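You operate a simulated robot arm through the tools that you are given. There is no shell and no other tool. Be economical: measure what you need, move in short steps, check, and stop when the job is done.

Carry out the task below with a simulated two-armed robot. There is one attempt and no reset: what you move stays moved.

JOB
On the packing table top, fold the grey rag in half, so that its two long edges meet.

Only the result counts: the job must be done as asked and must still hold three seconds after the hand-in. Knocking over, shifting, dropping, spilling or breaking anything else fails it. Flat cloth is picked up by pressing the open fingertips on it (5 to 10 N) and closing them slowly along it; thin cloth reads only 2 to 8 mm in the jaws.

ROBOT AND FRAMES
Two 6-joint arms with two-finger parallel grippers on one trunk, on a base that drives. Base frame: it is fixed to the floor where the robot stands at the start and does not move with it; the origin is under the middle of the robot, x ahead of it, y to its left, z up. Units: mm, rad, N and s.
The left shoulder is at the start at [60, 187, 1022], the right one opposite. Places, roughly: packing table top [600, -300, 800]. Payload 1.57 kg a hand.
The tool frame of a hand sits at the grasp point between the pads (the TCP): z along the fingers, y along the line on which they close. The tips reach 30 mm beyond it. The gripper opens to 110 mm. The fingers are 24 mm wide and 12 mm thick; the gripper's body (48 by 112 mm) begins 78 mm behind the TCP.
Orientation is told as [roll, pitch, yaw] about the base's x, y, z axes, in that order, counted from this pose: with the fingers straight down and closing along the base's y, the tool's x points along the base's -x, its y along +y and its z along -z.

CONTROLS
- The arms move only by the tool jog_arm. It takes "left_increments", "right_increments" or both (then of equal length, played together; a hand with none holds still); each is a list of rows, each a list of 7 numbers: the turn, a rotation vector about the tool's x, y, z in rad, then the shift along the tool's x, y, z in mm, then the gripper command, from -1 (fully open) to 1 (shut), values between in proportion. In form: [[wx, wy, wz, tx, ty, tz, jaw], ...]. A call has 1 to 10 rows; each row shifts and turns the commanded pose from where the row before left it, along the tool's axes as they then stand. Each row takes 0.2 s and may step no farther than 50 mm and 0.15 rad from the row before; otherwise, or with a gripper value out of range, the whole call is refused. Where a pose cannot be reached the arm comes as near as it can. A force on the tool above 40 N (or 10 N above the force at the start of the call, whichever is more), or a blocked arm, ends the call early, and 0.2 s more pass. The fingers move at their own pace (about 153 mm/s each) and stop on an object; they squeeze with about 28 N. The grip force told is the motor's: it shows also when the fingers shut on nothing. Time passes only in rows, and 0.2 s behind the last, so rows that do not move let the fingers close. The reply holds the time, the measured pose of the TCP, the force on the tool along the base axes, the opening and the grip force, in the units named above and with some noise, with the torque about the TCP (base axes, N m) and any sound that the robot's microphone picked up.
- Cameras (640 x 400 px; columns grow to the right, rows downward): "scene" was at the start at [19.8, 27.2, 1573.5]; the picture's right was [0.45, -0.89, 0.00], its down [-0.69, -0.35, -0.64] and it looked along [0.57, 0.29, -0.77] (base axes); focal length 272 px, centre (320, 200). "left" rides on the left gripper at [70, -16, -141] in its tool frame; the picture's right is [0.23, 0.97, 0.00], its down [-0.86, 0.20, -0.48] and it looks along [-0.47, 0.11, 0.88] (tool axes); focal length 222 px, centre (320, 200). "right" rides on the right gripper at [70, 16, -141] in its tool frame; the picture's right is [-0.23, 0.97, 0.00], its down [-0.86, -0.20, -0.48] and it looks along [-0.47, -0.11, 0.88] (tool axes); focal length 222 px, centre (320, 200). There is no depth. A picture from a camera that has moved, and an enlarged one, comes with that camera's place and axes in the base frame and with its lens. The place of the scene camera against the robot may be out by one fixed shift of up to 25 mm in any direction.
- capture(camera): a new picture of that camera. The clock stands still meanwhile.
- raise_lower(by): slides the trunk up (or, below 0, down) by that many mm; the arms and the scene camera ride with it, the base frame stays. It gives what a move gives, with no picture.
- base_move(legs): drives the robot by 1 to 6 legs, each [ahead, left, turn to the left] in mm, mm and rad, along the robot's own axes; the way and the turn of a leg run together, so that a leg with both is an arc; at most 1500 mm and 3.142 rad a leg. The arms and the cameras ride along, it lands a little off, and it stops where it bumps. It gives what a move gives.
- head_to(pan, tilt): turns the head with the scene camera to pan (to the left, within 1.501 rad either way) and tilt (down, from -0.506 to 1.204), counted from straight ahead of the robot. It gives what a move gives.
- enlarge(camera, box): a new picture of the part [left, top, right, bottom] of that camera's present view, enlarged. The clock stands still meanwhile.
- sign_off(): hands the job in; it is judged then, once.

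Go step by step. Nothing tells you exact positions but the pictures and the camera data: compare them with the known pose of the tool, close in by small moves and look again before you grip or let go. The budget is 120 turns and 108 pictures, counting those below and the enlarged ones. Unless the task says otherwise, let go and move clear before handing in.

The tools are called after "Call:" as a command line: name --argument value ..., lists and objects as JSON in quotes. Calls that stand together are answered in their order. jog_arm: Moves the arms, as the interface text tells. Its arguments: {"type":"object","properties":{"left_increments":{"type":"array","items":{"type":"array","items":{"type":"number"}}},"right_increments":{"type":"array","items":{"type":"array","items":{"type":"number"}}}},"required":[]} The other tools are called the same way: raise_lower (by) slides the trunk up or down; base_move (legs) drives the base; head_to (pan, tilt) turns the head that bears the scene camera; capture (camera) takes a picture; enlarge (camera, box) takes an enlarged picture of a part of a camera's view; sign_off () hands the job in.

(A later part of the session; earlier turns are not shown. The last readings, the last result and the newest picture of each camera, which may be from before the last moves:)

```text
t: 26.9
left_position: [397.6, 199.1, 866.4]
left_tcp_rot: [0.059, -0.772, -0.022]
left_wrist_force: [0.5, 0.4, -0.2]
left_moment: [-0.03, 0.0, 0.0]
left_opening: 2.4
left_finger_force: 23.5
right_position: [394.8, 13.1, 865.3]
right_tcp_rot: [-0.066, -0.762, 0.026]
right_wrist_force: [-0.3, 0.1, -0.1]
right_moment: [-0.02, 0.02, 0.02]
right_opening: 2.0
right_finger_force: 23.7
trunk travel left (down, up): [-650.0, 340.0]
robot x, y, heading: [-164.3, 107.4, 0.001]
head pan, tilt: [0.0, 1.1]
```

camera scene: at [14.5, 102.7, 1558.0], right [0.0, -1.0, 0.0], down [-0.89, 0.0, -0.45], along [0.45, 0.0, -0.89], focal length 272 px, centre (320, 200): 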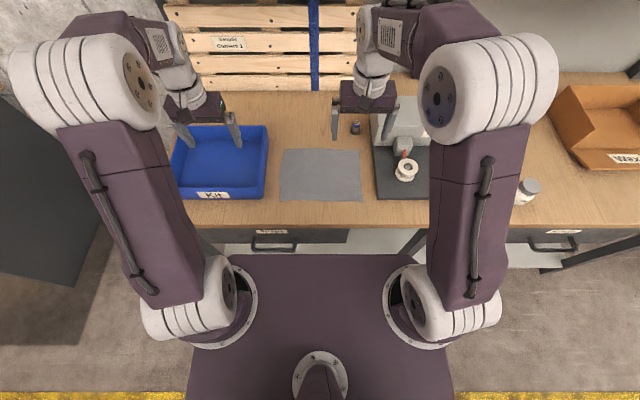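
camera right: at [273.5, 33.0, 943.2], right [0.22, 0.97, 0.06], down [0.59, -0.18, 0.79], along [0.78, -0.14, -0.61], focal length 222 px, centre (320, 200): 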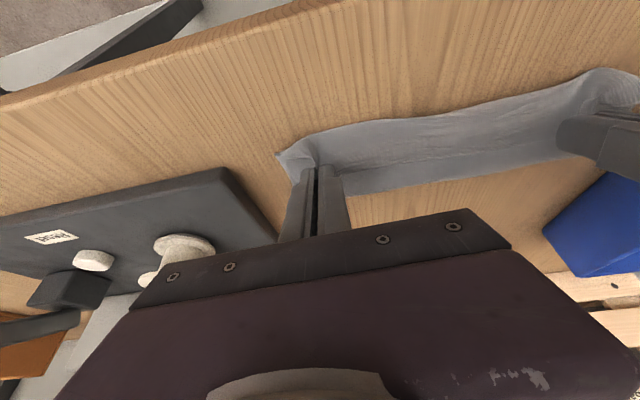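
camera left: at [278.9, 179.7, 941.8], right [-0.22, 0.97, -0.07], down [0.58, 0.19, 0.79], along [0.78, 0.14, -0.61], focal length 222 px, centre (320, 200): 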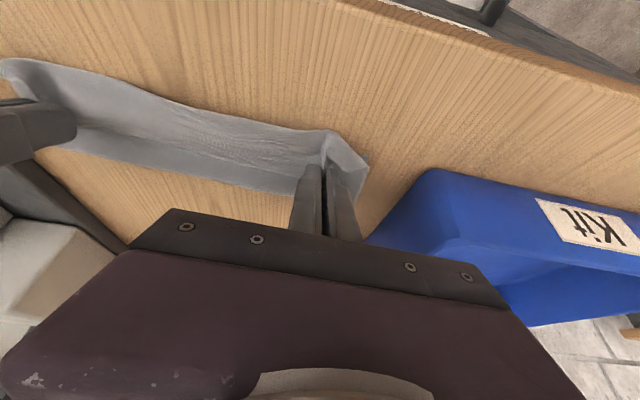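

That works: tilt is now 44°. One more cycle to reach about 60°.

Call:
jog_arm --left_increments '[[0, 0, 0, -12.5, 0, 12.2, 1], [0, 0, 0, -12.5, 0, 12.2, 1], [0, 0, 0, 0, 0, 0, 1]]' --right_increments '[[0, 0, 0, -12.5, 0, 12.2, 1], [0, 0, 0, -12.5, 0, 12.2, 1], [0, 0, 0, 0, 0, 0, 1]]'

Call:
base_move --legs '[[-35, 0, 0]]'

Call:
jog_arm --left_increments '[[0, -0.1, 0, 0, 0, 0, 1], [0, -0.1, 0, 0, 0, 0, 1], [0, -0.1, 0, 0, 0, 0, 1], [0, 0, 0, 0, 0, 0, 1]]' --right_increments '[[0, -0.1, 0, 0, 0, 0, 1], [0, -0.1, 0, 0, 0, 0, 1], [0, -0.1, 0, 0, 0, 0, 1], [0, 0, 0, 0, 0, 0, 1]]'

Call:
capture --camera "left"

Call:
enlarge --camera "scene" --box '[230, 60, 410, 180]'

```text
t: 27.8
left_position: [432.6, 201.4, 865.3]
left_tcp_rot: [0.063, -0.772, -0.022]
left_wrist_force: [-0.2, -0.8, -0.2]
left_moment: [0.0, -0.03, 0.01]
left_opening: 2.4
left_finger_force: 23.5
right_position: [430.0, 12.3, 864.6]
right_tcp_rot: [-0.065, -0.762, 0.025]
right_wrist_force: [1.0, 0.6, 0.4]
right_moment: [-0.02, 0.03, -0.01]
right_opening: 1.7
right_finger_force: 23.4
trunk travel left (down, up): [-650.0, 340.0]
robot x, y, heading: [-158.7, 110.5, -0.003]
head pan, tilt: [0.0, 1.1]
```

```text
t: 28.6
left_position: [399.3, 200.7, 864.3]
left_tcp_rot: [0.06, -0.767, -0.02]
left_wrist_force: [0.6, -0.2, 0.3]
left_moment: [-0.02, -0.01, -0.03]
left_opening: 2.5
left_finger_force: 23.9
right_position: [396.1, 10.8, 862.7]
right_tcp_rot: [-0.066, -0.761, 0.025]
right_wrist_force: [-0.9, -0.6, -0.2]
right_moment: [0.0, -0.04, -0.02]
right_opening: 1.8
right_finger_force: 23.9
trunk travel left (down, up): [-650.0, 340.0]
robot x, y, heading: [-197.4, 109.4, -0.005]
head pan, tilt: [0.0, 1.1]
```

```text
t: 29.6
left_position: [399.6, 201.1, 865.0]
left_tcp_rot: [0.104, -1.069, -0.069]
left_wrist_force: [0.0, 1.0, 0.2]
left_moment: [0.03, 0.0, -0.01]
left_opening: 2.4
left_finger_force: 24.1
right_position: [396.6, 11.4, 864.4]
right_tcp_rot: [-0.116, -1.058, 0.077]
right_wrist_force: [-0.3, -0.7, -0.4]
right_moment: [0.01, -0.02, -0.01]
right_opening: 1.8
right_finger_force: 23.8
trunk travel left (down, up): [-650.0, 340.0]
robot x, y, heading: [-197.9, 112.8, -0.001]
head pan, tilt: [0.0, 1.1]
```

```text
78 pictures are left
camera left: at [243.8, 180.0, 871.3], right [-0.13, 0.98, -0.15], down [-0.01, 0.15, 0.99], along [0.99, 0.13, -0.01], focal length 222 px, centre (320, 200)
```

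left: 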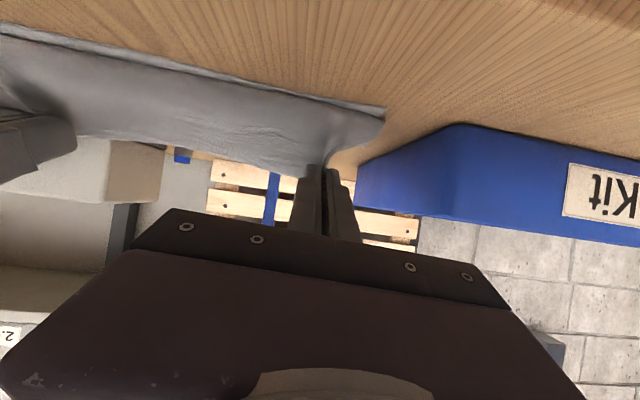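

```text
3.33 times, centred on (320, 120) of scene
camera zoom: at [-183.4, 103.0, 1558.0], right [0.0, -1.0, 0.0], down [-0.89, 0.0, -0.45], along [0.45, 0.0, -0.89], focal length 907 px, centre (320, 467)
```

zoom: 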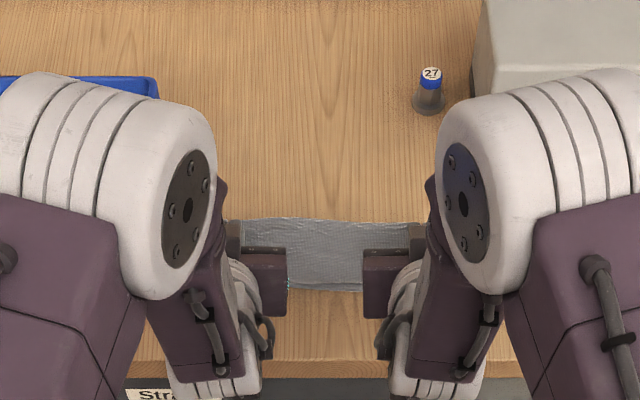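

Tilt is now about 61° and the cloth hangs straight over the bottom half. I add a little more tilt, then lower in steps.

Call:
jog_arm --left_increments '[[0, -0.1, 0, 0, 0, 0, 1], [0, -0.08, 0, 0, 0, 0, 1], [0, 0, 0, 0, 0, 0, 1]]' --right_increments '[[0, -0.1, 0, 0, 0, 0, 1], [0, -0.08, 0, 0, 0, 0, 1], [0, 0, 0, 0, 0, 0, 1]]'

Call:
enlarge --camera "left" --box '[220, 60, 420, 200]'

Call:
enlarge --camera "right" --box '[220, 60, 420, 200]'

```text
t: 30.4
left_position: [421.7, 185.3, 874.5]
left_tcp_rot: [0.179, -1.245, -0.145]
left_wrist_force: [0.1, 0.3, 0.1]
left_moment: [0.03, 0.02, 0.01]
left_opening: 2.5
left_finger_force: 24.1
left hand out of reach, approached as far as the arm can: row 1, 2
right_position: [421.0, 27.0, 873.9]
right_tcp_rot: [-0.196, -1.234, 0.158]
right_wrist_force: [0.0, -0.4, -0.3]
right_moment: [-0.01, -0.02, -0.04]
right_opening: 1.7
right_finger_force: 23.6
right hand out of reach, approached as far as the arm can: row 1, 2
trunk travel left (down, up): [-650.0, 340.0]
robot x, y, heading: [-194.6, 112.6, -0.003]
head pan, tilt: [0.0, 1.1]
```

```text
2.86 times, centred on (320, 130) of left
camera zoom: at [268.3, 166.2, 851.1], right [-0.1, 0.98, -0.16], down [-0.19, 0.14, 0.97], along [0.98, 0.12, 0.17], focal length 635 px, centre (320, 400)
```

zoom: 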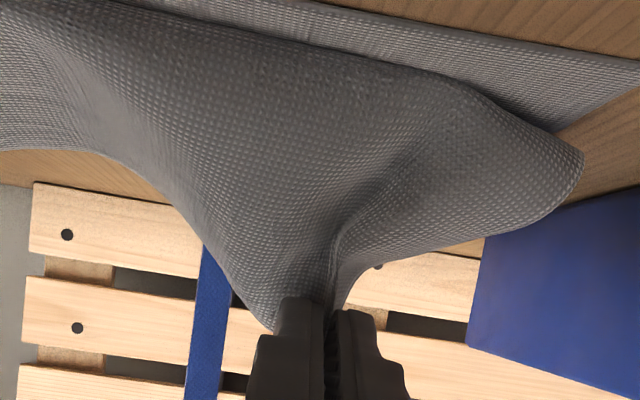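

```text
2.86 times, centred on (320, 130) of right
camera zoom: at [264.8, 46.5, 852.4], right [0.1, 0.98, 0.15], down [-0.18, -0.13, 0.97], along [0.98, -0.13, 0.16], focal length 635 px, centre (320, 400)
```

zoom: 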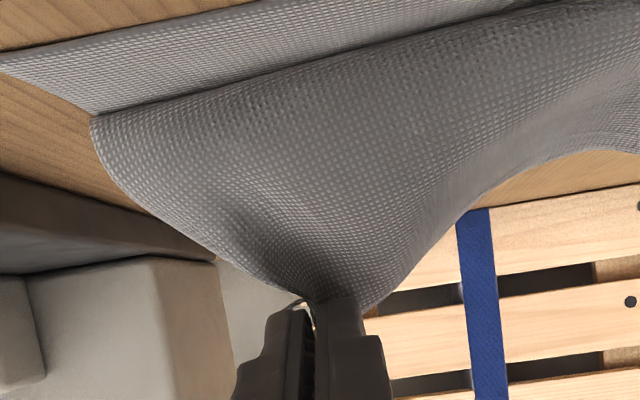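

The extra tilt pushed the arms past their limit and shifted the hands inward. I go back to about 61° and to the earlier positions.

Call:
jog_arm --left_increments '[[0, 0.1, 0, 0, 0, 0, 1], [0, 0.1, 0, 0, 0, 0, 1], [0, 0, 0, 9.5, 7, -7.8, 1], [0, 0, 0, 9.5, 7, -7.8, 1], [0, 0, 0, 0, 0, 0, 1]]' --right_increments '[[0, 0.1, 0, 0, 0, 0, 1], [0, 0.1, 0, 0, 0, 0, 1], [0, 0, 0, 9.5, -7, -7.8, 1], [0, 0, 0, 9.5, -7, -7.8, 1], [0, 0, 0, 0, 0, 0, 1]]'

Call:
capture --camera "left"

Call:
capture --camera "right"

```text
t: 31.6
left_position: [398.4, 198.2, 867.0]
left_tcp_rot: [0.09, -1.05, -0.055]
left_wrist_force: [0.0, 0.2, -0.3]
left_moment: [-0.01, -0.03, 0.03]
left_opening: 2.4
left_finger_force: 24.1
right_position: [398.1, 13.0, 866.5]
right_tcp_rot: [-0.097, -1.04, 0.061]
right_wrist_force: [0.6, -0.3, 0.0]
right_moment: [-0.01, -0.01, 0.0]
right_opening: 1.6
right_finger_force: 23.1
trunk travel left (down, up): [-650.0, 340.0]
robot x, y, heading: [-196.9, 109.5, 0.005]
head pan, tilt: [0.0, 1.1]
```

```text
74 pictures are left
camera left: at [244.2, 179.1, 874.5], right [-0.13, 0.98, -0.15], down [0.01, 0.16, 0.99], along [0.99, 0.13, -0.03], focal length 222 px, centre (320, 200)
```

left: 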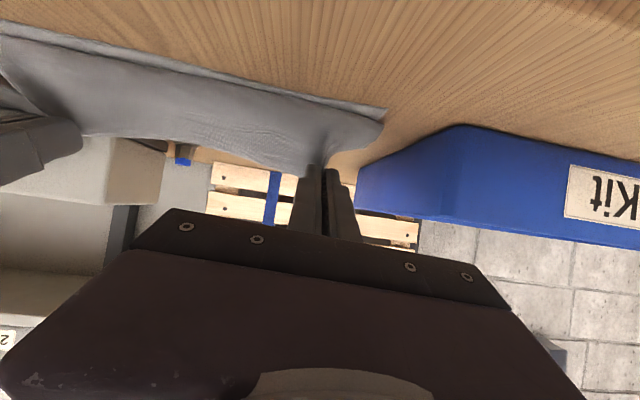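

```text
73 pictures are left
camera right: at [241.1, 33.6, 875.6], right [0.14, 0.98, 0.15], down [0.01, -0.15, 0.99], along [0.99, -0.13, -0.04], focal length 222 px, centre (320, 200)
```

right: 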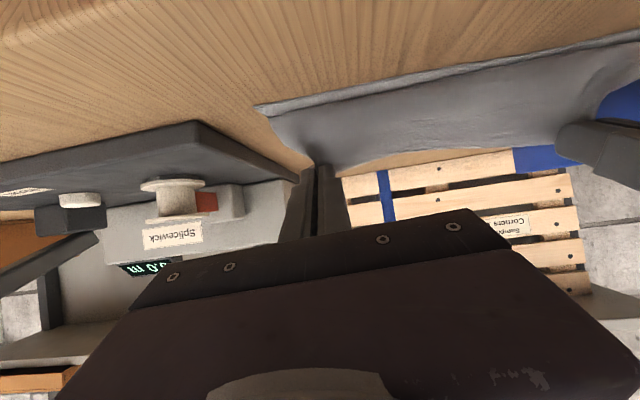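

Restored, with the cloth just taut over the bottom half. I now swing it down to the near edge.

Call:
jog_arm --left_increments '[[0, 0, 0, 17.3, 0, 1.9, 1], [0, 0, 0, 15, 0, 4, 1], [0, 0, 0, 9.1, 0, -1.7, 1], [0, 0, 0, 0, 0, 0, 1]]' --right_increments '[[0, 0, 0, 17.3, 0, 1.9, 1], [0, 0, 0, 15, 0, 4, 1], [0, 0, 0, 9.1, 0, -1.7, 1], [0, 0, 0, 0, 0, 0, 1]]'

Call:
enlarge --camera "left" --box '[220, 60, 420, 200]'

Call:
enlarge --camera "right" --box '[220, 60, 420, 200]'

Call:
enlarge --camera "scene" --box '[270, 100, 370, 160]'

```text
t: 32.6
left_position: [396.7, 190.9, 833.5]
left_tcp_rot: [0.106, -1.047, -0.069]
left_wrist_force: [-0.2, -0.2, 1.4]
left_moment: [-0.03, -0.03, 0.02]
left_opening: 2.5
left_finger_force: 24.2
left hand out of reach, approached as far as the arm can: row 1, 2, 3
right_position: [396.7, 21.1, 833.5]
right_tcp_rot: [-0.115, -1.037, 0.074]
right_wrist_force: [1.0, 0.1, 0.6]
right_moment: [-0.05, -0.01, -0.03]
right_opening: 1.8
right_finger_force: 23.4
right hand out of reach, approached as far as the arm can: row 1, 2, 3
trunk travel left (down, up): [-650.0, 340.0]
robot x, y, heading: [-200.3, 112.2, 0.002]
head pan, tilt: [0.0, 1.1]
```

```text
2.86 times, centred on (320, 130) of left
camera zoom: at [242.4, 169.8, 842.0], right [-0.14, 0.98, -0.15], down [0.01, 0.15, 0.99], along [0.99, 0.13, -0.03], focal length 635 px, centre (320, 400)
```

zoom: 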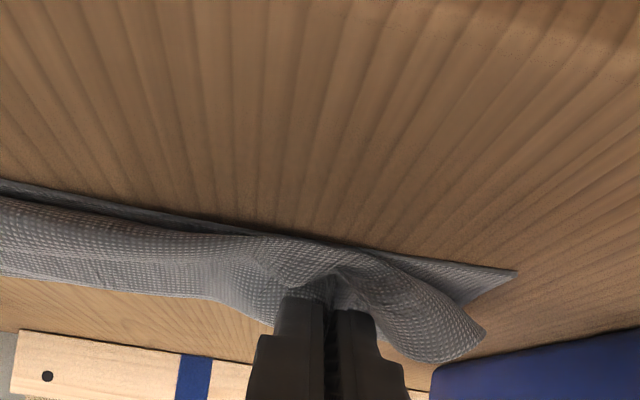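

```text
2.86 times, centred on (320, 130) of right
camera zoom: at [239.4, 41.9, 843.9], right [0.14, 0.98, 0.14], down [0.02, -0.14, 0.99], along [0.99, -0.14, -0.04], focal length 635 px, centre (320, 400)
```

zoom: 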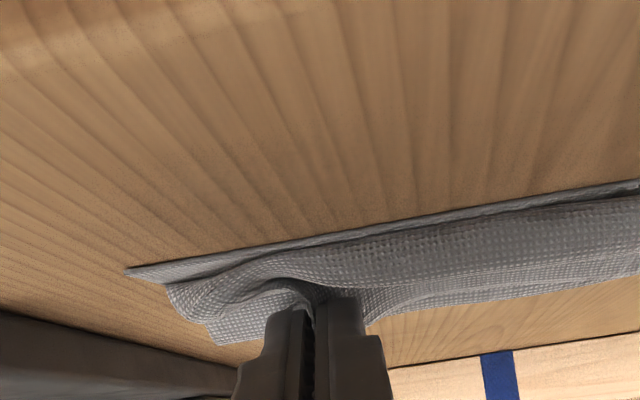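

```text
6.40 times, centred on (320, 130) of scene
camera zoom: at [-183.6, 103.1, 1558.0], right [0.0, -1.0, 0.0], down [-0.89, 0.0, -0.45], along [0.45, 0.0, -0.89], focal length 1741 px, centre (320, 648)
```

zoom: 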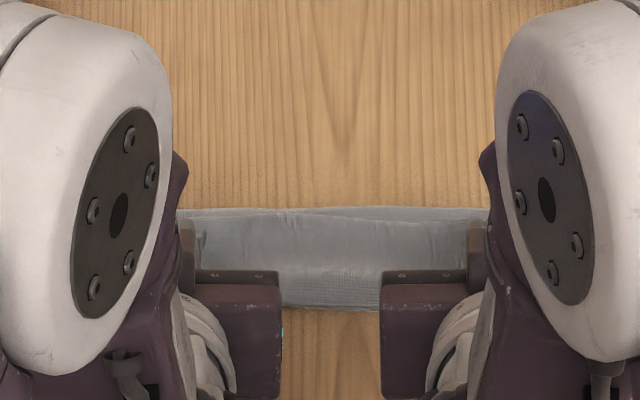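

The tilt limits the downward reach, so the hands stopped at x≈397, z≈833, about 8 mm inward. I use the base and the trunk for the last bit back and down.

Call:
base_move --legs '[[-14, 0, 0]]'

Call:
raise_lower --by -5

Call:
jog_arm --left_increments '[[0, 0, 0, 0, 4, 0, 1], [0, 0, 0, 0, 3, 0, 1], [0, 0, 0, 0, 0, 0, 1]]' --right_increments '[[0, 0, 0, 0, -4, 0, 1], [0, 0, 0, 0, -3, 0, 1], [0, 0, 0, 0, 0, 0, 1]]'

Call:
enlarge --camera "left" --box '[220, 60, 420, 200]'

Call:
enlarge --camera "right" --box '[220, 60, 420, 200]'

```text
t: 33.4
left_position: [384.9, 190.4, 833.3]
left_tcp_rot: [0.105, -1.045, -0.067]
left_wrist_force: [0.2, 0.6, 1.6]
left_moment: [-0.04, 0.0, -0.01]
left_opening: 2.3
left_finger_force: 24.0
right_position: [383.3, 21.2, 831.6]
right_tcp_rot: [-0.116, -1.035, 0.075]
right_wrist_force: [0.7, -0.1, -0.4]
right_moment: [0.01, 0.0, -0.02]
right_opening: 1.8
right_finger_force: 23.1
trunk travel left (down, up): [-650.0, 340.0]
robot x, y, heading: [-214.3, 108.9, 0.002]
head pan, tilt: [0.0, 1.1]
```

```text
t: 33.9
left_position: [382.1, 190.0, 829.6]
left_tcp_rot: [0.104, -1.051, -0.068]
left_wrist_force: [0.7, 0.5, 9.5]
left_moment: [0.0, -0.14, -0.04]
left_opening: 2.3
left_finger_force: 23.8
right_position: [381.6, 19.9, 829.7]
right_tcp_rot: [-0.114, -1.04, 0.074]
right_wrist_force: [0.1, -0.9, 1.5]
right_moment: [-0.01, -0.04, 0.0]
right_opening: 2.0
right_finger_force: 23.8
trunk travel left (down, up): [-645.0, 345.0]
robot x, y, heading: [-213.8, 113.0, 0.001]
head pan, tilt: [0.0, 1.1]
```

```text
t: 34.7
left_position: [383.0, 196.4, 830.2]
left_tcp_rot: [0.115, -1.049, -0.075]
left_wrist_force: [-0.4, -3.7, 11.4]
left_moment: [-0.14, -0.21, -0.08]
left_opening: 2.1
left_finger_force: 24.1
right_position: [382.0, 13.1, 830.3]
right_tcp_rot: [-0.121, -1.037, 0.079]
right_wrist_force: [0.5, 0.8, 0.5]
right_moment: [0.08, 0.0, 0.01]
right_opening: 1.9
right_finger_force: 23.3
trunk travel left (down, up): [-645.0, 345.0]
robot x, y, heading: [-213.1, 114.8, -0.002]
head pan, tilt: [0.0, 1.1]
```

```text
2.86 times, centred on (320, 130) of left
camera zoom: at [228.4, 175.6, 838.6], right [-0.14, 0.98, -0.14], down [0.01, 0.14, 0.99], along [0.99, 0.14, -0.03], focal length 635 px, centre (320, 400)
```

zoom: 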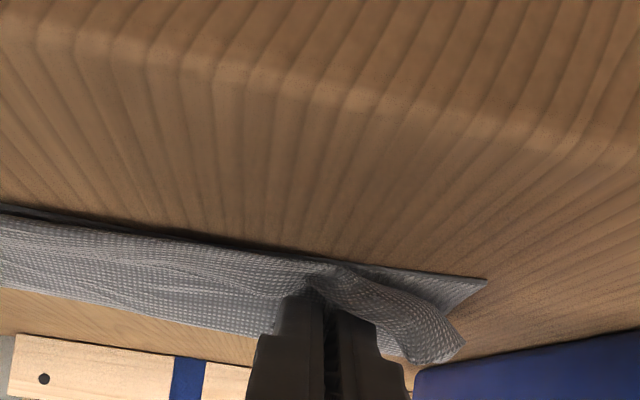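

```text
2.86 times, centred on (320, 130) of right
camera zoom: at [224.7, 34.1, 840.4], right [0.14, 0.98, 0.14], down [0.02, -0.14, 0.99], along [0.99, -0.14, -0.04], focal length 635 px, centre (320, 400)
```

zoom: 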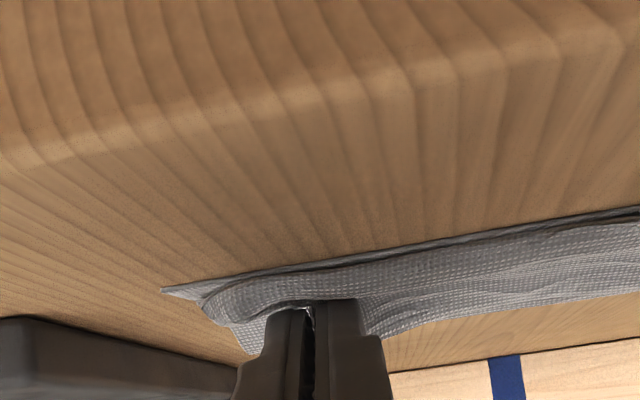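

The cloth is laid down near the near edge and the left tip touches. I open both hands gradually to the original spread and check.

Call:
jog_arm --left_increments '[[0, 0, 0, -1, 0, 0, 0.9], [0, 0, 0, 0, 0, 0, 0.8], [0, 0, 0, 0, 0, 0, 0.65], [0, 0, 0, 0, 0, 0, 0.5], [0, 0, 0, 0, 0, 0, 0.5]]' --right_increments '[[0, 0, 0, 0, 0, 0, 0.9], [0, 0, 0, 0, 0, 0, 0.8], [0, 0, 0, 0, 0, 0, 0.65], [0, 0, 0, 0, 0, 0, 0.5], [0, 0, 0, 0, 0, 0, 0.5]]'

Call:
enlarge --camera "left" --box '[220, 60, 420, 200]'

Call:
enlarge --camera "right" --box '[220, 60, 420, 200]'

```text
t: 35.9
left_position: [383.8, 197.5, 829.9]
left_tcp_rot: [0.112, -1.045, -0.072]
left_wrist_force: [-0.7, 0.2, 0.9]
left_moment: [-0.02, 0.0, 0.0]
left_opening: 27.2
left_finger_force: 0.0
right_position: [383.3, 13.0, 829.1]
right_tcp_rot: [-0.121, -1.037, 0.08]
right_wrist_force: [-0.1, -0.7, 0.9]
right_moment: [0.04, 0.01, 0.02]
right_opening: 27.4
right_finger_force: 0.2
trunk travel left (down, up): [-645.0, 345.0]
robot x, y, heading: [-212.9, 113.5, 0.006]
head pan, tilt: [0.0, 1.1]
```

```text
2.86 times, centred on (320, 130) of left
camera zoom: at [229.4, 176.2, 838.4], right [-0.14, 0.98, -0.14], down [0.01, 0.14, 0.99], along [0.99, 0.14, -0.03], focal length 635 px, centre (320, 400)
```

zoom: 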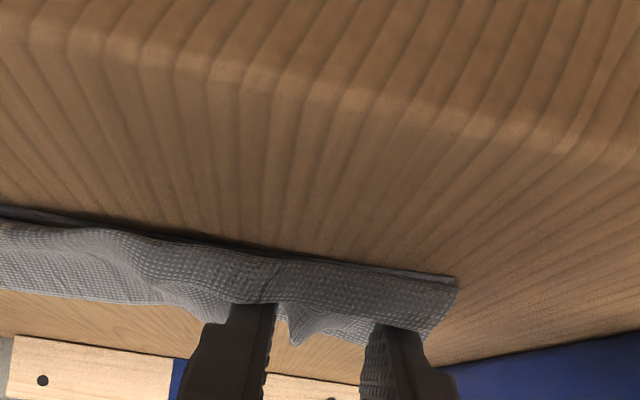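

```text
2.86 times, centred on (320, 130) of right
camera zoom: at [225.7, 34.8, 839.8], right [0.14, 0.98, 0.13], down [0.02, -0.14, 0.99], along [0.99, -0.14, -0.04], focal length 635 px, centre (320, 400)
```

zoom: 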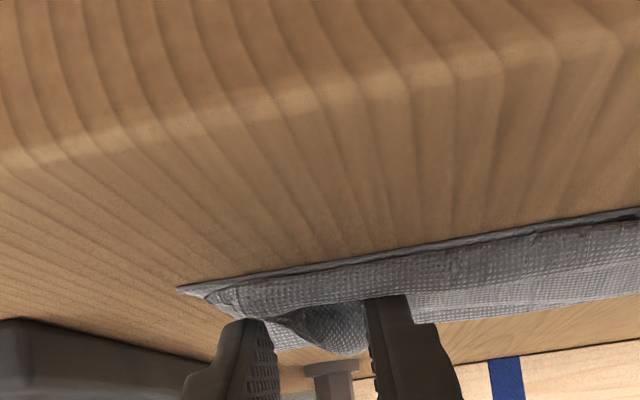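

The ruck has opened and the strip stands upright. I draw back along the fingers and look from farther off.

Call:
jog_arm --left_increments '[[0, 0, 0, 0, 0, -10, 0.5], [0, 0, 0, 0, 0, -20, 0.5], [0, 0, 0, 0, 0, -20, 0.5], [0, 0, 0, 0, 0, 0, 0.5]]' --right_increments '[[0, 0, 0, 0, 0, -10, 0.5], [0, 0, 0, 0, 0, -20, 0.5], [0, 0, 0, 0, 0, -20, 0.5], [0, 0, 0, 0, 0, 0, 0.5]]'

Call:
capture --camera "left"

Call:
capture --camera "scene"

```text
t: 36.9
left_position: [356.3, 184.1, 862.7]
left_tcp_rot: [0.123, -1.041, -0.08]
left_wrist_force: [-0.1, -1.1, -0.4]
left_moment: [-0.01, 0.03, 0.01]
left_opening: 27.5
left_finger_force: 0.0
left hand out of reach, approached as far as the arm can: row 2, 3
right_position: [356.7, 24.6, 862.3]
right_tcp_rot: [-0.132, -1.033, 0.087]
right_wrist_force: [0.2, 0.1, 0.6]
right_moment: [0.01, 0.0, 0.0]
right_opening: 27.5
right_finger_force: 0.0
right hand out of reach, approached as far as the arm can: row 2, 3
trunk travel left (down, up): [-645.0, 345.0]
robot x, y, heading: [-212.7, 108.0, 0.0]
head pan, tilt: [0.0, 1.1]
```

```text
65 pictures are left
camera left: at [203.4, 163.4, 871.8], right [-0.14, 0.98, -0.14], down [0.01, 0.14, 0.99], along [0.99, 0.14, -0.03], focal length 222 px, centre (320, 200)
```

left: 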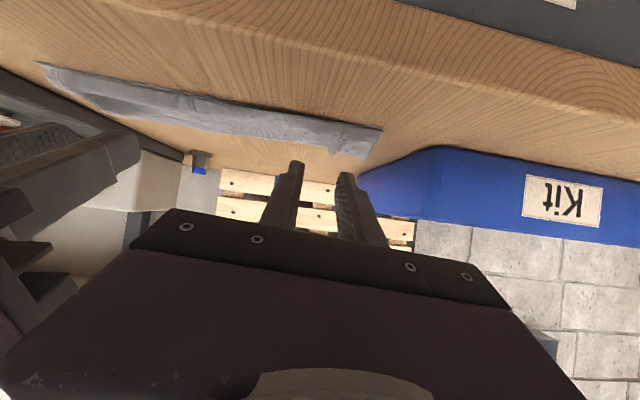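

```text
64 pictures are left
camera scene: at [-196.7, 103.0, 1553.0], right [0.0, -1.0, 0.0], down [-0.89, 0.0, -0.45], along [0.45, 0.0, -0.89], focal length 272 px, centre (320, 200)
```

scene: 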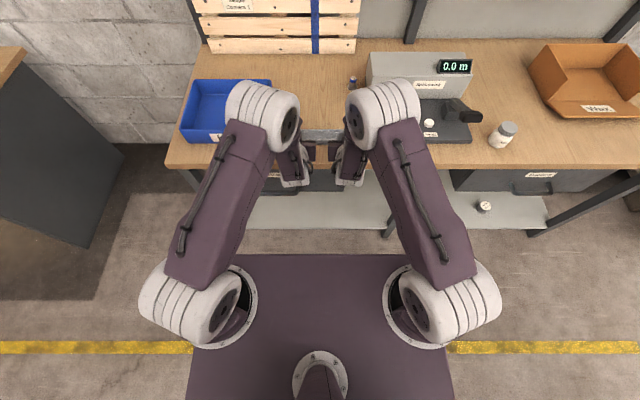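

Clear of the cloth. I raise the hands and straighten the tools to view the result from above.

Call:
jog_arm --left_increments '[[0, 0, 0, -25, 0, -14.7, 0.5], [0, 0, 0, -34.5, 5, -20.2, 0.5], [0, 0, 0, -34.5, 5, -20.2, 0.5], [0, 0.15, 0, 0, 0, 0, 0.5], [0, 0.15, 0, 0, 0, 0, 0.5], [0, 0.15, 0, 0, 0, 0, 0.5], [0, 0.15, 0, 0, 0, 0, 0.5], [0, 0.15, 0, 0, 0, 0, 0.5], [0, 0.15, 0, 0, 0, 0, 0.5], [0, 0.13, 0, 0, 0, 0, 0.5]]' --right_increments '[[0, 0, 0, -25, 0, -14.7, 0.5], [0, 0, 0, -34.5, -5, -20.2, 0.5], [0, 0, 0, -34.5, -5, -20.2, 0.5], [0, 0.15, 0, 0, 0, 0, 0.5], [0, 0.15, 0, 0, 0, 0, 0.5], [0, 0.15, 0, 0, 0, 0, 0.5], [0, 0.15, 0, 0, 0, 0, 0.5], [0, 0.15, 0, 0, 0, 0, 0.5], [0, 0.15, 0, 0, 0, 0, 0.5], [0, 0.13, 0, 0, 0, 0, 0.5]]'

Call:
capture --camera "left"

Call:
capture --camera "right"

```text
t: 39.1
left_position: [358.3, 188.5, 969.5]
left_tcp_rot: [0.053, -0.013, 0.023]
left_wrist_force: [-0.5, -0.3, -0.2]
left_moment: [0.02, 0.03, 0.02]
left_opening: 27.3
left_finger_force: 0.2
right_position: [357.8, 22.4, 969.9]
right_tcp_rot: [-0.058, -0.005, -0.025]
right_wrist_force: [1.1, 0.2, 0.3]
right_moment: [0.02, -0.01, -0.02]
right_opening: 27.6
right_finger_force: 0.1
trunk travel left (down, up): [-645.0, 345.0]
robot x, y, heading: [-209.3, 110.9, -0.006]
head pan, tilt: [0.0, 1.1]
```

```text
63 pictures are left
camera left: at [289.3, 163.7, 1108.7], right [-0.25, 0.97, 0.05], down [0.84, 0.19, 0.5], along [0.47, 0.16, -0.86], focal length 222 px, centre (320, 200)
```

left: 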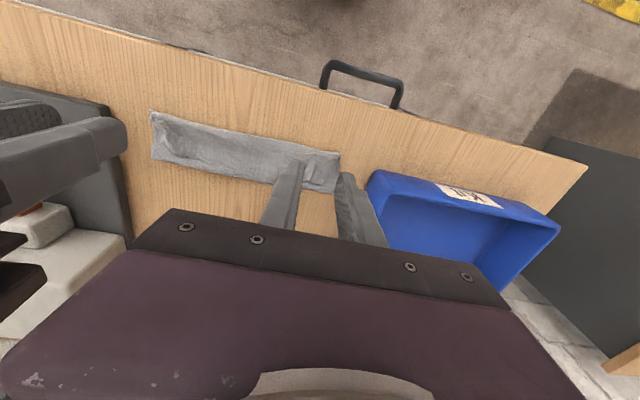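

```text
62 pictures are left
camera right: at [288.1, 48.7, 1109.4], right [0.25, 0.97, -0.06], down [0.85, -0.19, 0.49], along [0.47, -0.17, -0.87], focal length 222 px, centre (320, 200)
```

right: 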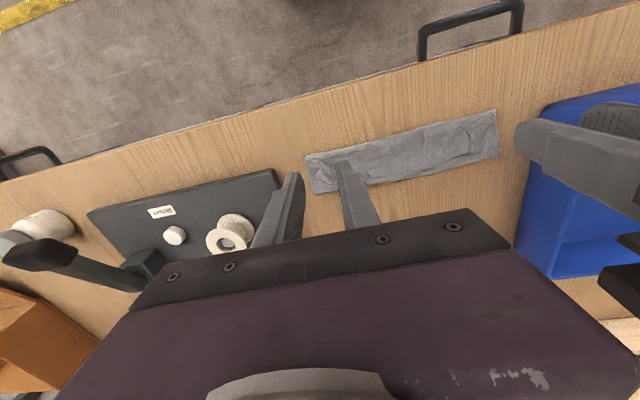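

The rag is folded to roughly a half-width strip. I move the hands apart and back for an unobstructed close look.

Call:
jog_arm --left_increments '[[0, 0, 0, 20, 30, -20, 0.5], [0, 0, 0, 20, 30, -20, 0.5], [0, 0, 0, 20, 30, -20, 0.5], [0, 0, 0, 0, 0, 0, 0.5]]' --right_increments '[[0, 0, 0, 20, -30, -20, 0.5], [0, 0, 0, 20, -30, -20, 0.5], [0, 0, 0, 20, -30, -20, 0.5], [0, 0, 0, 0, 0, 0, 0.5]]'

Call:
capture --camera "scene"

Call:
capture --camera "left"

Call:
capture --camera "right"

```text
t: 40.1
left_position: [294.5, 274.1, 1035.2]
left_tcp_rot: [0.052, -0.018, 0.021]
left_wrist_force: [0.2, 0.4, 0.4]
left_moment: [-0.01, 0.03, -0.01]
left_opening: 27.4
left_finger_force: 0.0
right_position: [294.2, -63.5, 1035.3]
right_tcp_rot: [-0.058, -0.009, -0.024]
right_wrist_force: [-0.2, -0.9, -0.2]
right_moment: [-0.02, 0.01, -0.03]
right_opening: 27.4
right_finger_force: 0.1
trunk travel left (down, up): [-645.0, 345.0]
robot x, y, heading: [-215.1, 112.7, 0.002]
head pan, tilt: [0.0, 1.1]
```

```text
61 pictures are left
camera scene: at [-195.9, 103.0, 1553.0], right [0.0, -1.0, 0.0], down [-0.89, 0.0, -0.45], along [0.45, 0.0, -0.89], focal length 272 px, centre (320, 200)
```

scene: 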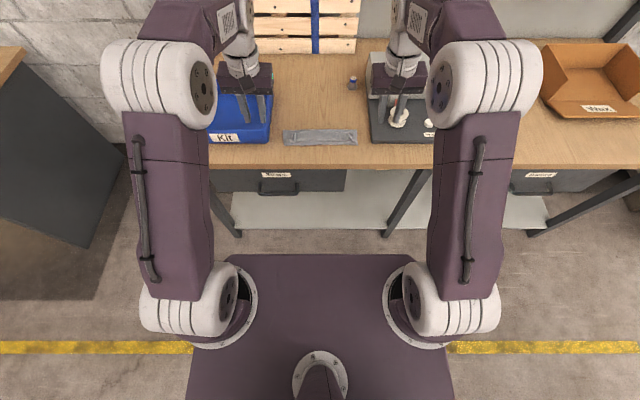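

```text
60 pictures are left
camera left: at [224.8, 249.4, 1173.9], right [-0.25, 0.97, 0.05], down [0.84, 0.19, 0.5], along [0.48, 0.17, -0.86], focal length 222 px, centre (320, 200)
```

left: 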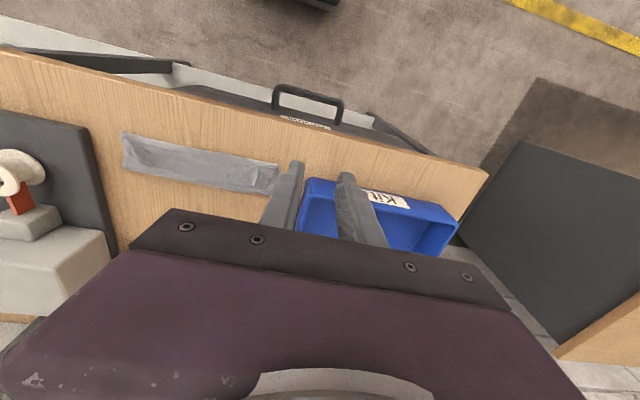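

```text
59 pictures are left
camera right: at [223.1, -36.8, 1174.6], right [0.25, 0.97, -0.06], down [0.85, -0.19, 0.5], along [0.47, -0.17, -0.87], focal length 222 px, centre (320, 200)
```

right: 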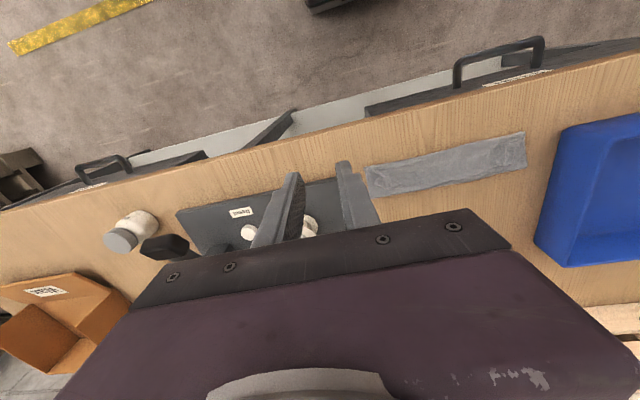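

Call:
enlarge --camera "scene" --box '[275, 115, 365, 160]'

Call:
enlarge --camera "left" --box '[110, 100, 300, 220]'

Call:
enlarge --camera "right" --box '[350, 110, 540, 230]'

```text
7.11 times, centred on (320, 138) of scene
camera zoom: at [-195.9, 103.0, 1553.0], right [0.0, -1.0, 0.0], down [-0.89, 0.0, -0.45], along [0.45, 0.0, -0.89], focal length 1934 px, centre (320, 644)
```

zoom: 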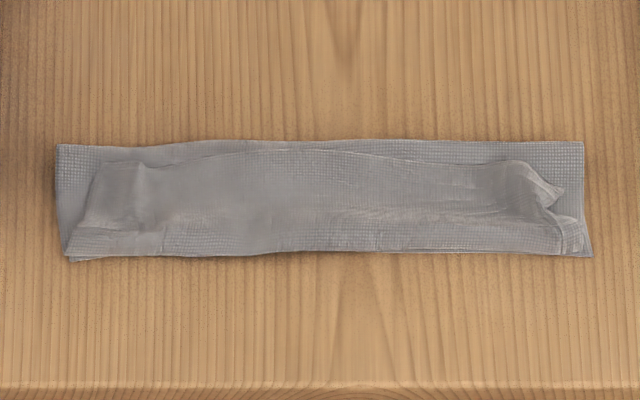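

```text
3.33 times, centred on (205, 160) of left
camera zoom: at [224.8, 249.4, 1173.9], right [-0.25, 0.97, 0.05], down [0.84, 0.19, 0.5], along [0.48, 0.17, -0.86], focal length 740 px, centre (703, 333)
```

zoom: 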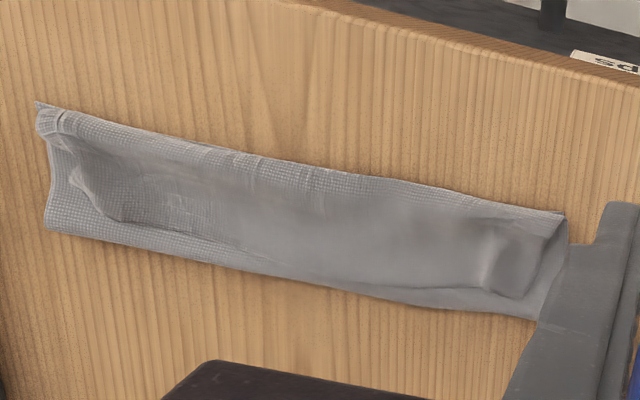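

```text
3.33 times, centred on (445, 170) of right
camera zoom: at [223.1, -36.8, 1174.6], right [0.25, 0.97, -0.06], down [0.85, -0.19, 0.5], along [0.47, -0.17, -0.87], focal length 740 px, centre (-97, 300)
```

zoom: 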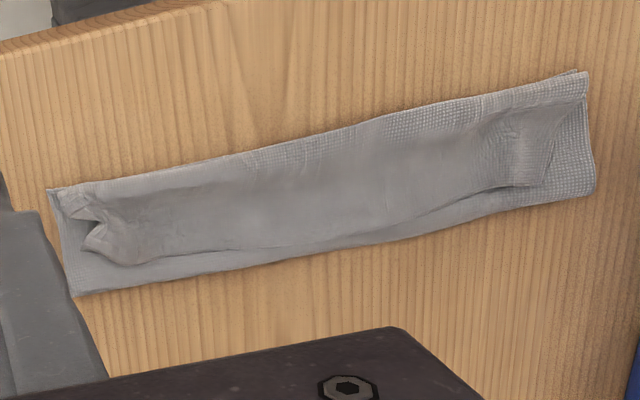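

Looking closely, the upper layer's edge flipped back on itself: the strip is only about 72 mm wide and the free edge lies on top near x≈430. I'll re-grip that edge, open the rag out and refold it. First I put the robot back nearer, lower the trunk and straighten the hands.

Call:
base_move --legs '[[185, 0, 0]]'

Call:
raise_lower --by -50

Call:
jog_arm --left_increments '[[0.05, 0.018, 0.02, 30, -30, 0, 0.5], [0, 0, 0, 30, -35, 0, 0.5], [0, 0, 0, 0, 0, 0, 0.5]]' --right_increments '[[-0.058, 0.009, -0.024, 30, 30, 0, 0.5], [0, 0, 0, 30, 35, 0, 0.5], [0, 0, 0, 0, 0, 0, 0.5]]'

Call:
capture --camera "left"

Call:
capture --camera "right"

```text
t: 41.6
left_position: [477.9, 274.2, 1037.6]
left_tcp_rot: [0.053, -0.018, 0.023]
left_wrist_force: [-0.3, -0.4, -0.5]
left_moment: [0.02, 0.03, -0.03]
left_opening: 27.5
left_finger_force: 0.1
right_position: [477.3, -62.6, 1035.2]
right_tcp_rot: [-0.059, -0.009, -0.026]
right_wrist_force: [0.1, 0.9, 0.3]
right_moment: [0.0, 0.04, 0.02]
right_opening: 27.7
right_finger_force: 0.1
trunk travel left (down, up): [-645.0, 345.0]
robot x, y, heading: [-29.0, 111.2, 0.003]
head pan, tilt: [0.0, 1.1]
```

```text
t: 42.6
left_position: [478.3, 275.0, 985.7]
left_tcp_rot: [0.053, -0.02, 0.022]
left_wrist_force: [-0.5, -0.2, 0.1]
left_moment: [0.02, -0.02, 0.0]
left_opening: 27.4
left_finger_force: 0.0
right_position: [477.0, -61.7, 987.1]
right_tcp_rot: [-0.059, -0.012, -0.023]
right_wrist_force: [-0.7, 0.3, -0.3]
right_moment: [0.0, -0.03, 0.0]
right_opening: 27.4
right_finger_force: 0.0
trunk travel left (down, up): [-595.0, 395.0]
robot x, y, heading: [-29.0, 112.9, 0.001]
head pan, tilt: [0.0, 1.1]
```

```text
t: 43.4
left_position: [420.1, 208.0, 983.9]
left_tcp_rot: [0.004, 0.001, 0.003]
left_wrist_force: [0.5, 0.2, 1.1]
left_moment: [-0.05, 0.02, 0.02]
left_opening: 27.5
left_finger_force: 0.1
right_position: [419.6, 4.6, 982.9]
right_tcp_rot: [-0.002, 0.002, 0.002]
right_wrist_force: [-0.2, 0.3, 0.5]
right_moment: [-0.03, 0.04, -0.01]
right_opening: 27.6
right_finger_force: 0.0
trunk travel left (down, up): [-595.0, 395.0]
robot x, y, heading: [-29.9, 110.0, 0.005]
head pan, tilt: [0.0, 1.1]
```

```text
55 pictures are left
camera left: at [352.2, 190.9, 1125.4], right [-0.23, 0.97, 0.0], down [0.85, 0.2, 0.48], along [0.47, 0.11, -0.88], focal length 222 px, centre (320, 200)
```

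left: 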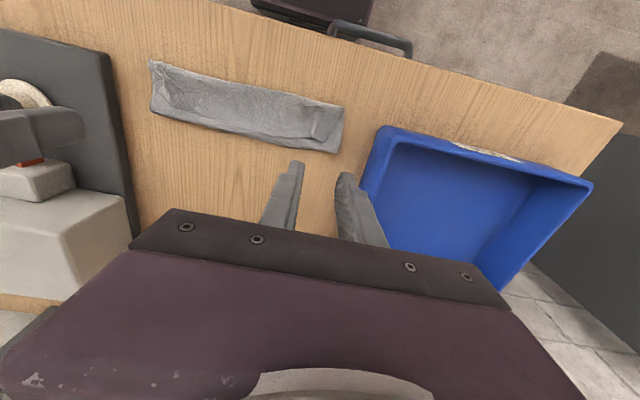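

```text
54 pictures are left
camera right: at [349.8, 20.2, 1124.7], right [0.23, 0.97, 0.0], down [0.86, -0.2, 0.48], along [0.46, -0.11, -0.88], focal length 222 px, centre (320, 200)
```

right: 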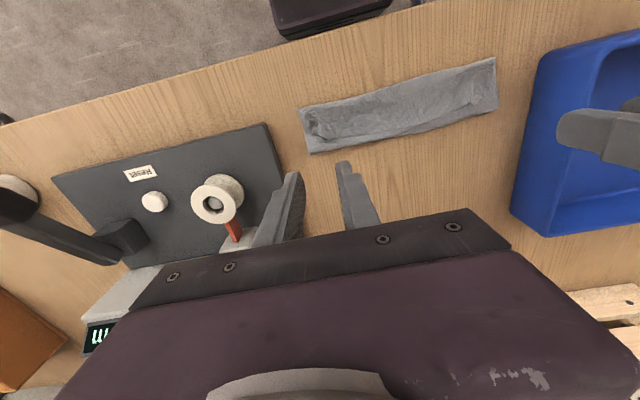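

Call:
enlarge --camera "left" --box '[140, 50, 360, 170]'

Call:
enlarge --camera "right" --box '[290, 50, 510, 170]'

```text
2.91 times, centred on (250, 110) of left
camera zoom: at [352.2, 190.9, 1125.4], right [-0.23, 0.97, 0.0], down [0.85, 0.2, 0.48], along [0.47, 0.11, -0.88], focal length 646 px, centre (524, 462)
```

zoom: 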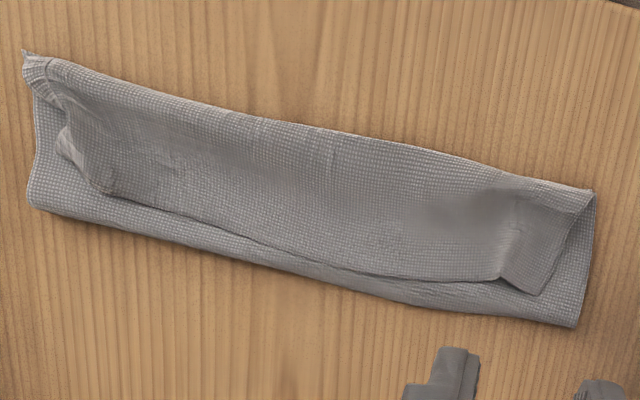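

```text
2.91 times, centred on (400, 110) of right
camera zoom: at [349.8, 20.2, 1124.7], right [0.23, 0.97, 0.0], down [0.86, -0.2, 0.48], along [0.46, -0.11, -0.88], focal length 646 px, centre (87, 462)
```

zoom: 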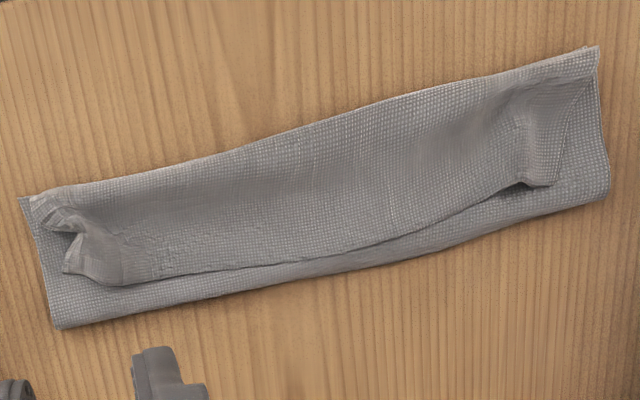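

The flap's free edge is at x≈426, lying loose on top. I will pinch just that edge at y≈195 and y≈35, so I lower to just above it.

Call:
jog_arm --left_increments '[[0, 0, 0, -9, -13, 30, 0.5], [0, 0, 0, 0, 0, 38, 0.5], [0, 0, 0, 0, 0, 38, 0.5], [0, 0, 0, 0, 0, 30, 0.5], [0, 0, 0, 0, 0, 0, 0.5]]' --right_increments '[[0, 0, 0, -8, 30, 30, 0.5], [0, 0, 0, 0, 0, 38, 0.5], [0, 0, 0, 0, 0, 38, 0.5], [0, 0, 0, 0, 0, 30, 0.5], [0, 0, 0, 0, 0, 0, 0.5]]'

Call:
enlarge --camera "left" --box '[220, 100, 420, 220]'

Call:
enlarge --camera "right" --box '[220, 100, 420, 220]'

```text
t: 44.6
left_position: [427.5, 197.0, 847.9]
left_tcp_rot: [0.004, -0.001, 0.005]
left_wrist_force: [-1.0, 0.4, -1.1]
left_moment: [0.01, -0.04, 0.03]
left_opening: 27.4
left_finger_force: 0.0
right_position: [425.7, 33.2, 849.6]
right_tcp_rot: [-0.001, -0.001, -0.001]
right_wrist_force: [-0.3, 0.2, 0.2]
right_moment: [-0.01, -0.01, -0.01]
right_opening: 27.9
right_finger_force: 0.1
trunk travel left (down, up): [-595.0, 395.0]
robot x, y, heading: [-30.2, 107.6, 0.002]
head pan, tilt: [0.0, 1.1]
```

```text
3.20 times, centred on (320, 160) of left
camera zoom: at [360.3, 179.9, 989.4], right [-0.23, 0.97, 0.0], down [0.85, 0.2, 0.48], along [0.47, 0.11, -0.88], focal length 711 px, centre (320, 328)
```

zoom: 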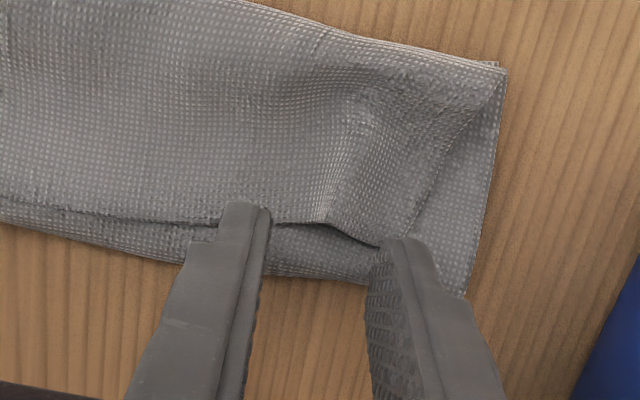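

```text
3.20 times, centred on (320, 160) of right
camera zoom: at [356.0, 49.0, 990.0], right [0.23, 0.97, 0.0], down [0.85, -0.2, 0.48], along [0.47, -0.11, -0.88], focal length 711 px, centre (320, 328)
```

zoom: 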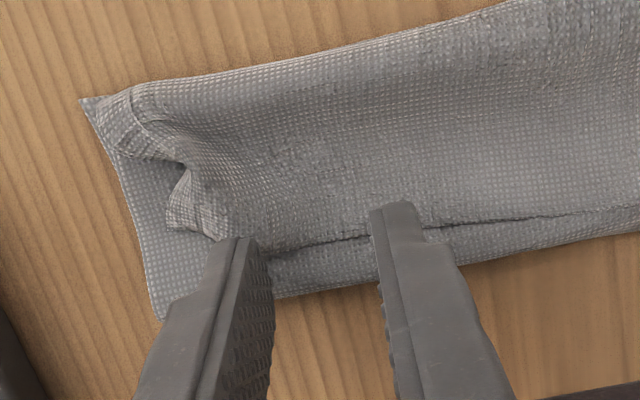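

Alignment is good: each pad overlaps the flap edge by about 10 mm. I lower to contact.

Call:
jog_arm --left_increments '[[0, 0, 0, 0, 0, 5, 0.5], [0, 0, 0, 0, 0, 3, 0.5], [0, 0, 0, 0, 0, 2, 0.5], [0, 0, 0, 0, 0, 1, 0.5], [0, 0, 0, 0, 0, 0, 0.5]]' --right_increments '[[0, 0, 0, 0, 0, 6, 0.5], [0, 0, 0, 0, 0, 3, 0.5], [0, 0, 0, 0, 0, 2, 0.5], [0, 0, 0, 0, 0, 1, 0.5], [0, 0, 0, 0, 0, 0, 0.5]]'

```text
t: 45.8
left_position: [428.4, 197.0, 836.9]
left_tcp_rot: [0.003, -0.001, 0.003]
left_wrist_force: [-0.1, -0.8, 0.0]
left_moment: [0.03, -0.01, 0.0]
left_opening: 27.6
left_finger_force: 0.1
right_position: [427.2, 33.4, 836.0]
right_tcp_rot: [-0.002, 0.0, -0.001]
right_wrist_force: [-0.3, 0.6, 1.6]
right_moment: [0.03, -0.03, 0.02]
right_opening: 27.5
right_finger_force: 0.1
trunk travel left (down, up): [-595.0, 395.0]
robot x, y, heading: [-27.2, 112.8, 0.002]
head pan, tilt: [0.0, 1.1]
```

Call:
jog_arm --left_increments '[[0, 0, 0, 0, 0, 1.5, 0.5], [0, 0, 0, 0, 0, 1, 0.5], [0, 0, 0, 0, 0, 0, 0.5]]' --right_increments '[[0, 0, 0, 0, 0, 1, 0.5], [0, 0, 0, 0, 0, 0.7, 0.5], [0, 0, 0, 0, 0, 0, 0.5]]'

```text
t: 46.6
left_position: [428.8, 196.3, 834.9]
left_tcp_rot: [0.004, -0.002, 0.003]
left_wrist_force: [-0.1, 0.1, 0.2]
left_moment: [0.04, -0.01, -0.02]
left_opening: 27.6
left_finger_force: 0.0
right_position: [426.4, 32.5, 834.2]
right_tcp_rot: [-0.002, -0.001, 0.001]
right_wrist_force: [0.7, 0.2, 0.8]
right_moment: [-0.01, 0.01, 0.01]
right_opening: 27.9
right_finger_force: 0.1
trunk travel left (down, up): [-595.0, 395.0]
robot x, y, heading: [-29.8, 110.0, 0.0]
head pan, tilt: [0.0, 1.1]
```

Call:
jog_arm --left_increments '[[0, 0, 0, 0, 0, 1.2, 0.5], [0, 0, 0, 0, 0, 0.6, 0.5], [0, 0, 0, 0, 0, 0, 0.5]]' --right_increments '[[0, 0, 0, 0, 0, 1.0, 0.5], [0, 0, 0, 0, 0, 0.4, 0.5], [0, 0, 0, 0, 0, 0, 0.5]]'

Call:
enlarge --camera "left" --box '[220, 100, 420, 220]'

Call:
enlarge --camera "right" --box '[220, 100, 420, 220]'

```text
t: 47.4
left_position: [427.5, 196.1, 833.4]
left_tcp_rot: [0.002, -0.003, 0.002]
left_wrist_force: [0.9, 0.8, 5.7]
left_moment: [0.06, 0.0, -0.01]
left_opening: 27.5
left_finger_force: 0.1
right_position: [426.8, 32.4, 832.8]
right_tcp_rot: [-0.003, -0.001, -0.001]
right_wrist_force: [1.5, 0.3, 3.8]
right_moment: [0.0, -0.01, 0.02]
right_opening: 27.4
right_finger_force: 0.1
trunk travel left (down, up): [-595.0, 395.0]
robot x, y, heading: [-26.5, 106.4, 0.004]
head pan, tilt: [0.0, 1.1]
```

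```text
3.20 times, centred on (320, 160) of left
camera zoom: at [359.9, 179.5, 973.6], right [-0.23, 0.97, 0.0], down [0.85, 0.2, 0.48], along [0.47, 0.11, -0.88], focal length 711 px, centre (320, 328)
```

zoom: 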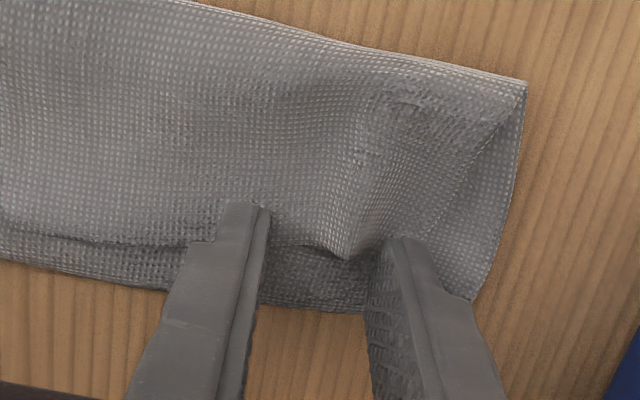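

```text
3.20 times, centred on (320, 160) of right
camera zoom: at [355.7, 49.3, 974.1], right [0.23, 0.97, 0.0], down [0.85, -0.2, 0.48], along [0.47, -0.11, -0.88], focal length 711 px, centre (320, 328)
```

zoom: 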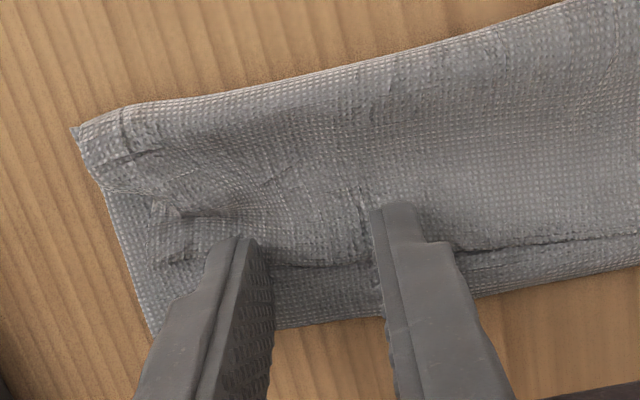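

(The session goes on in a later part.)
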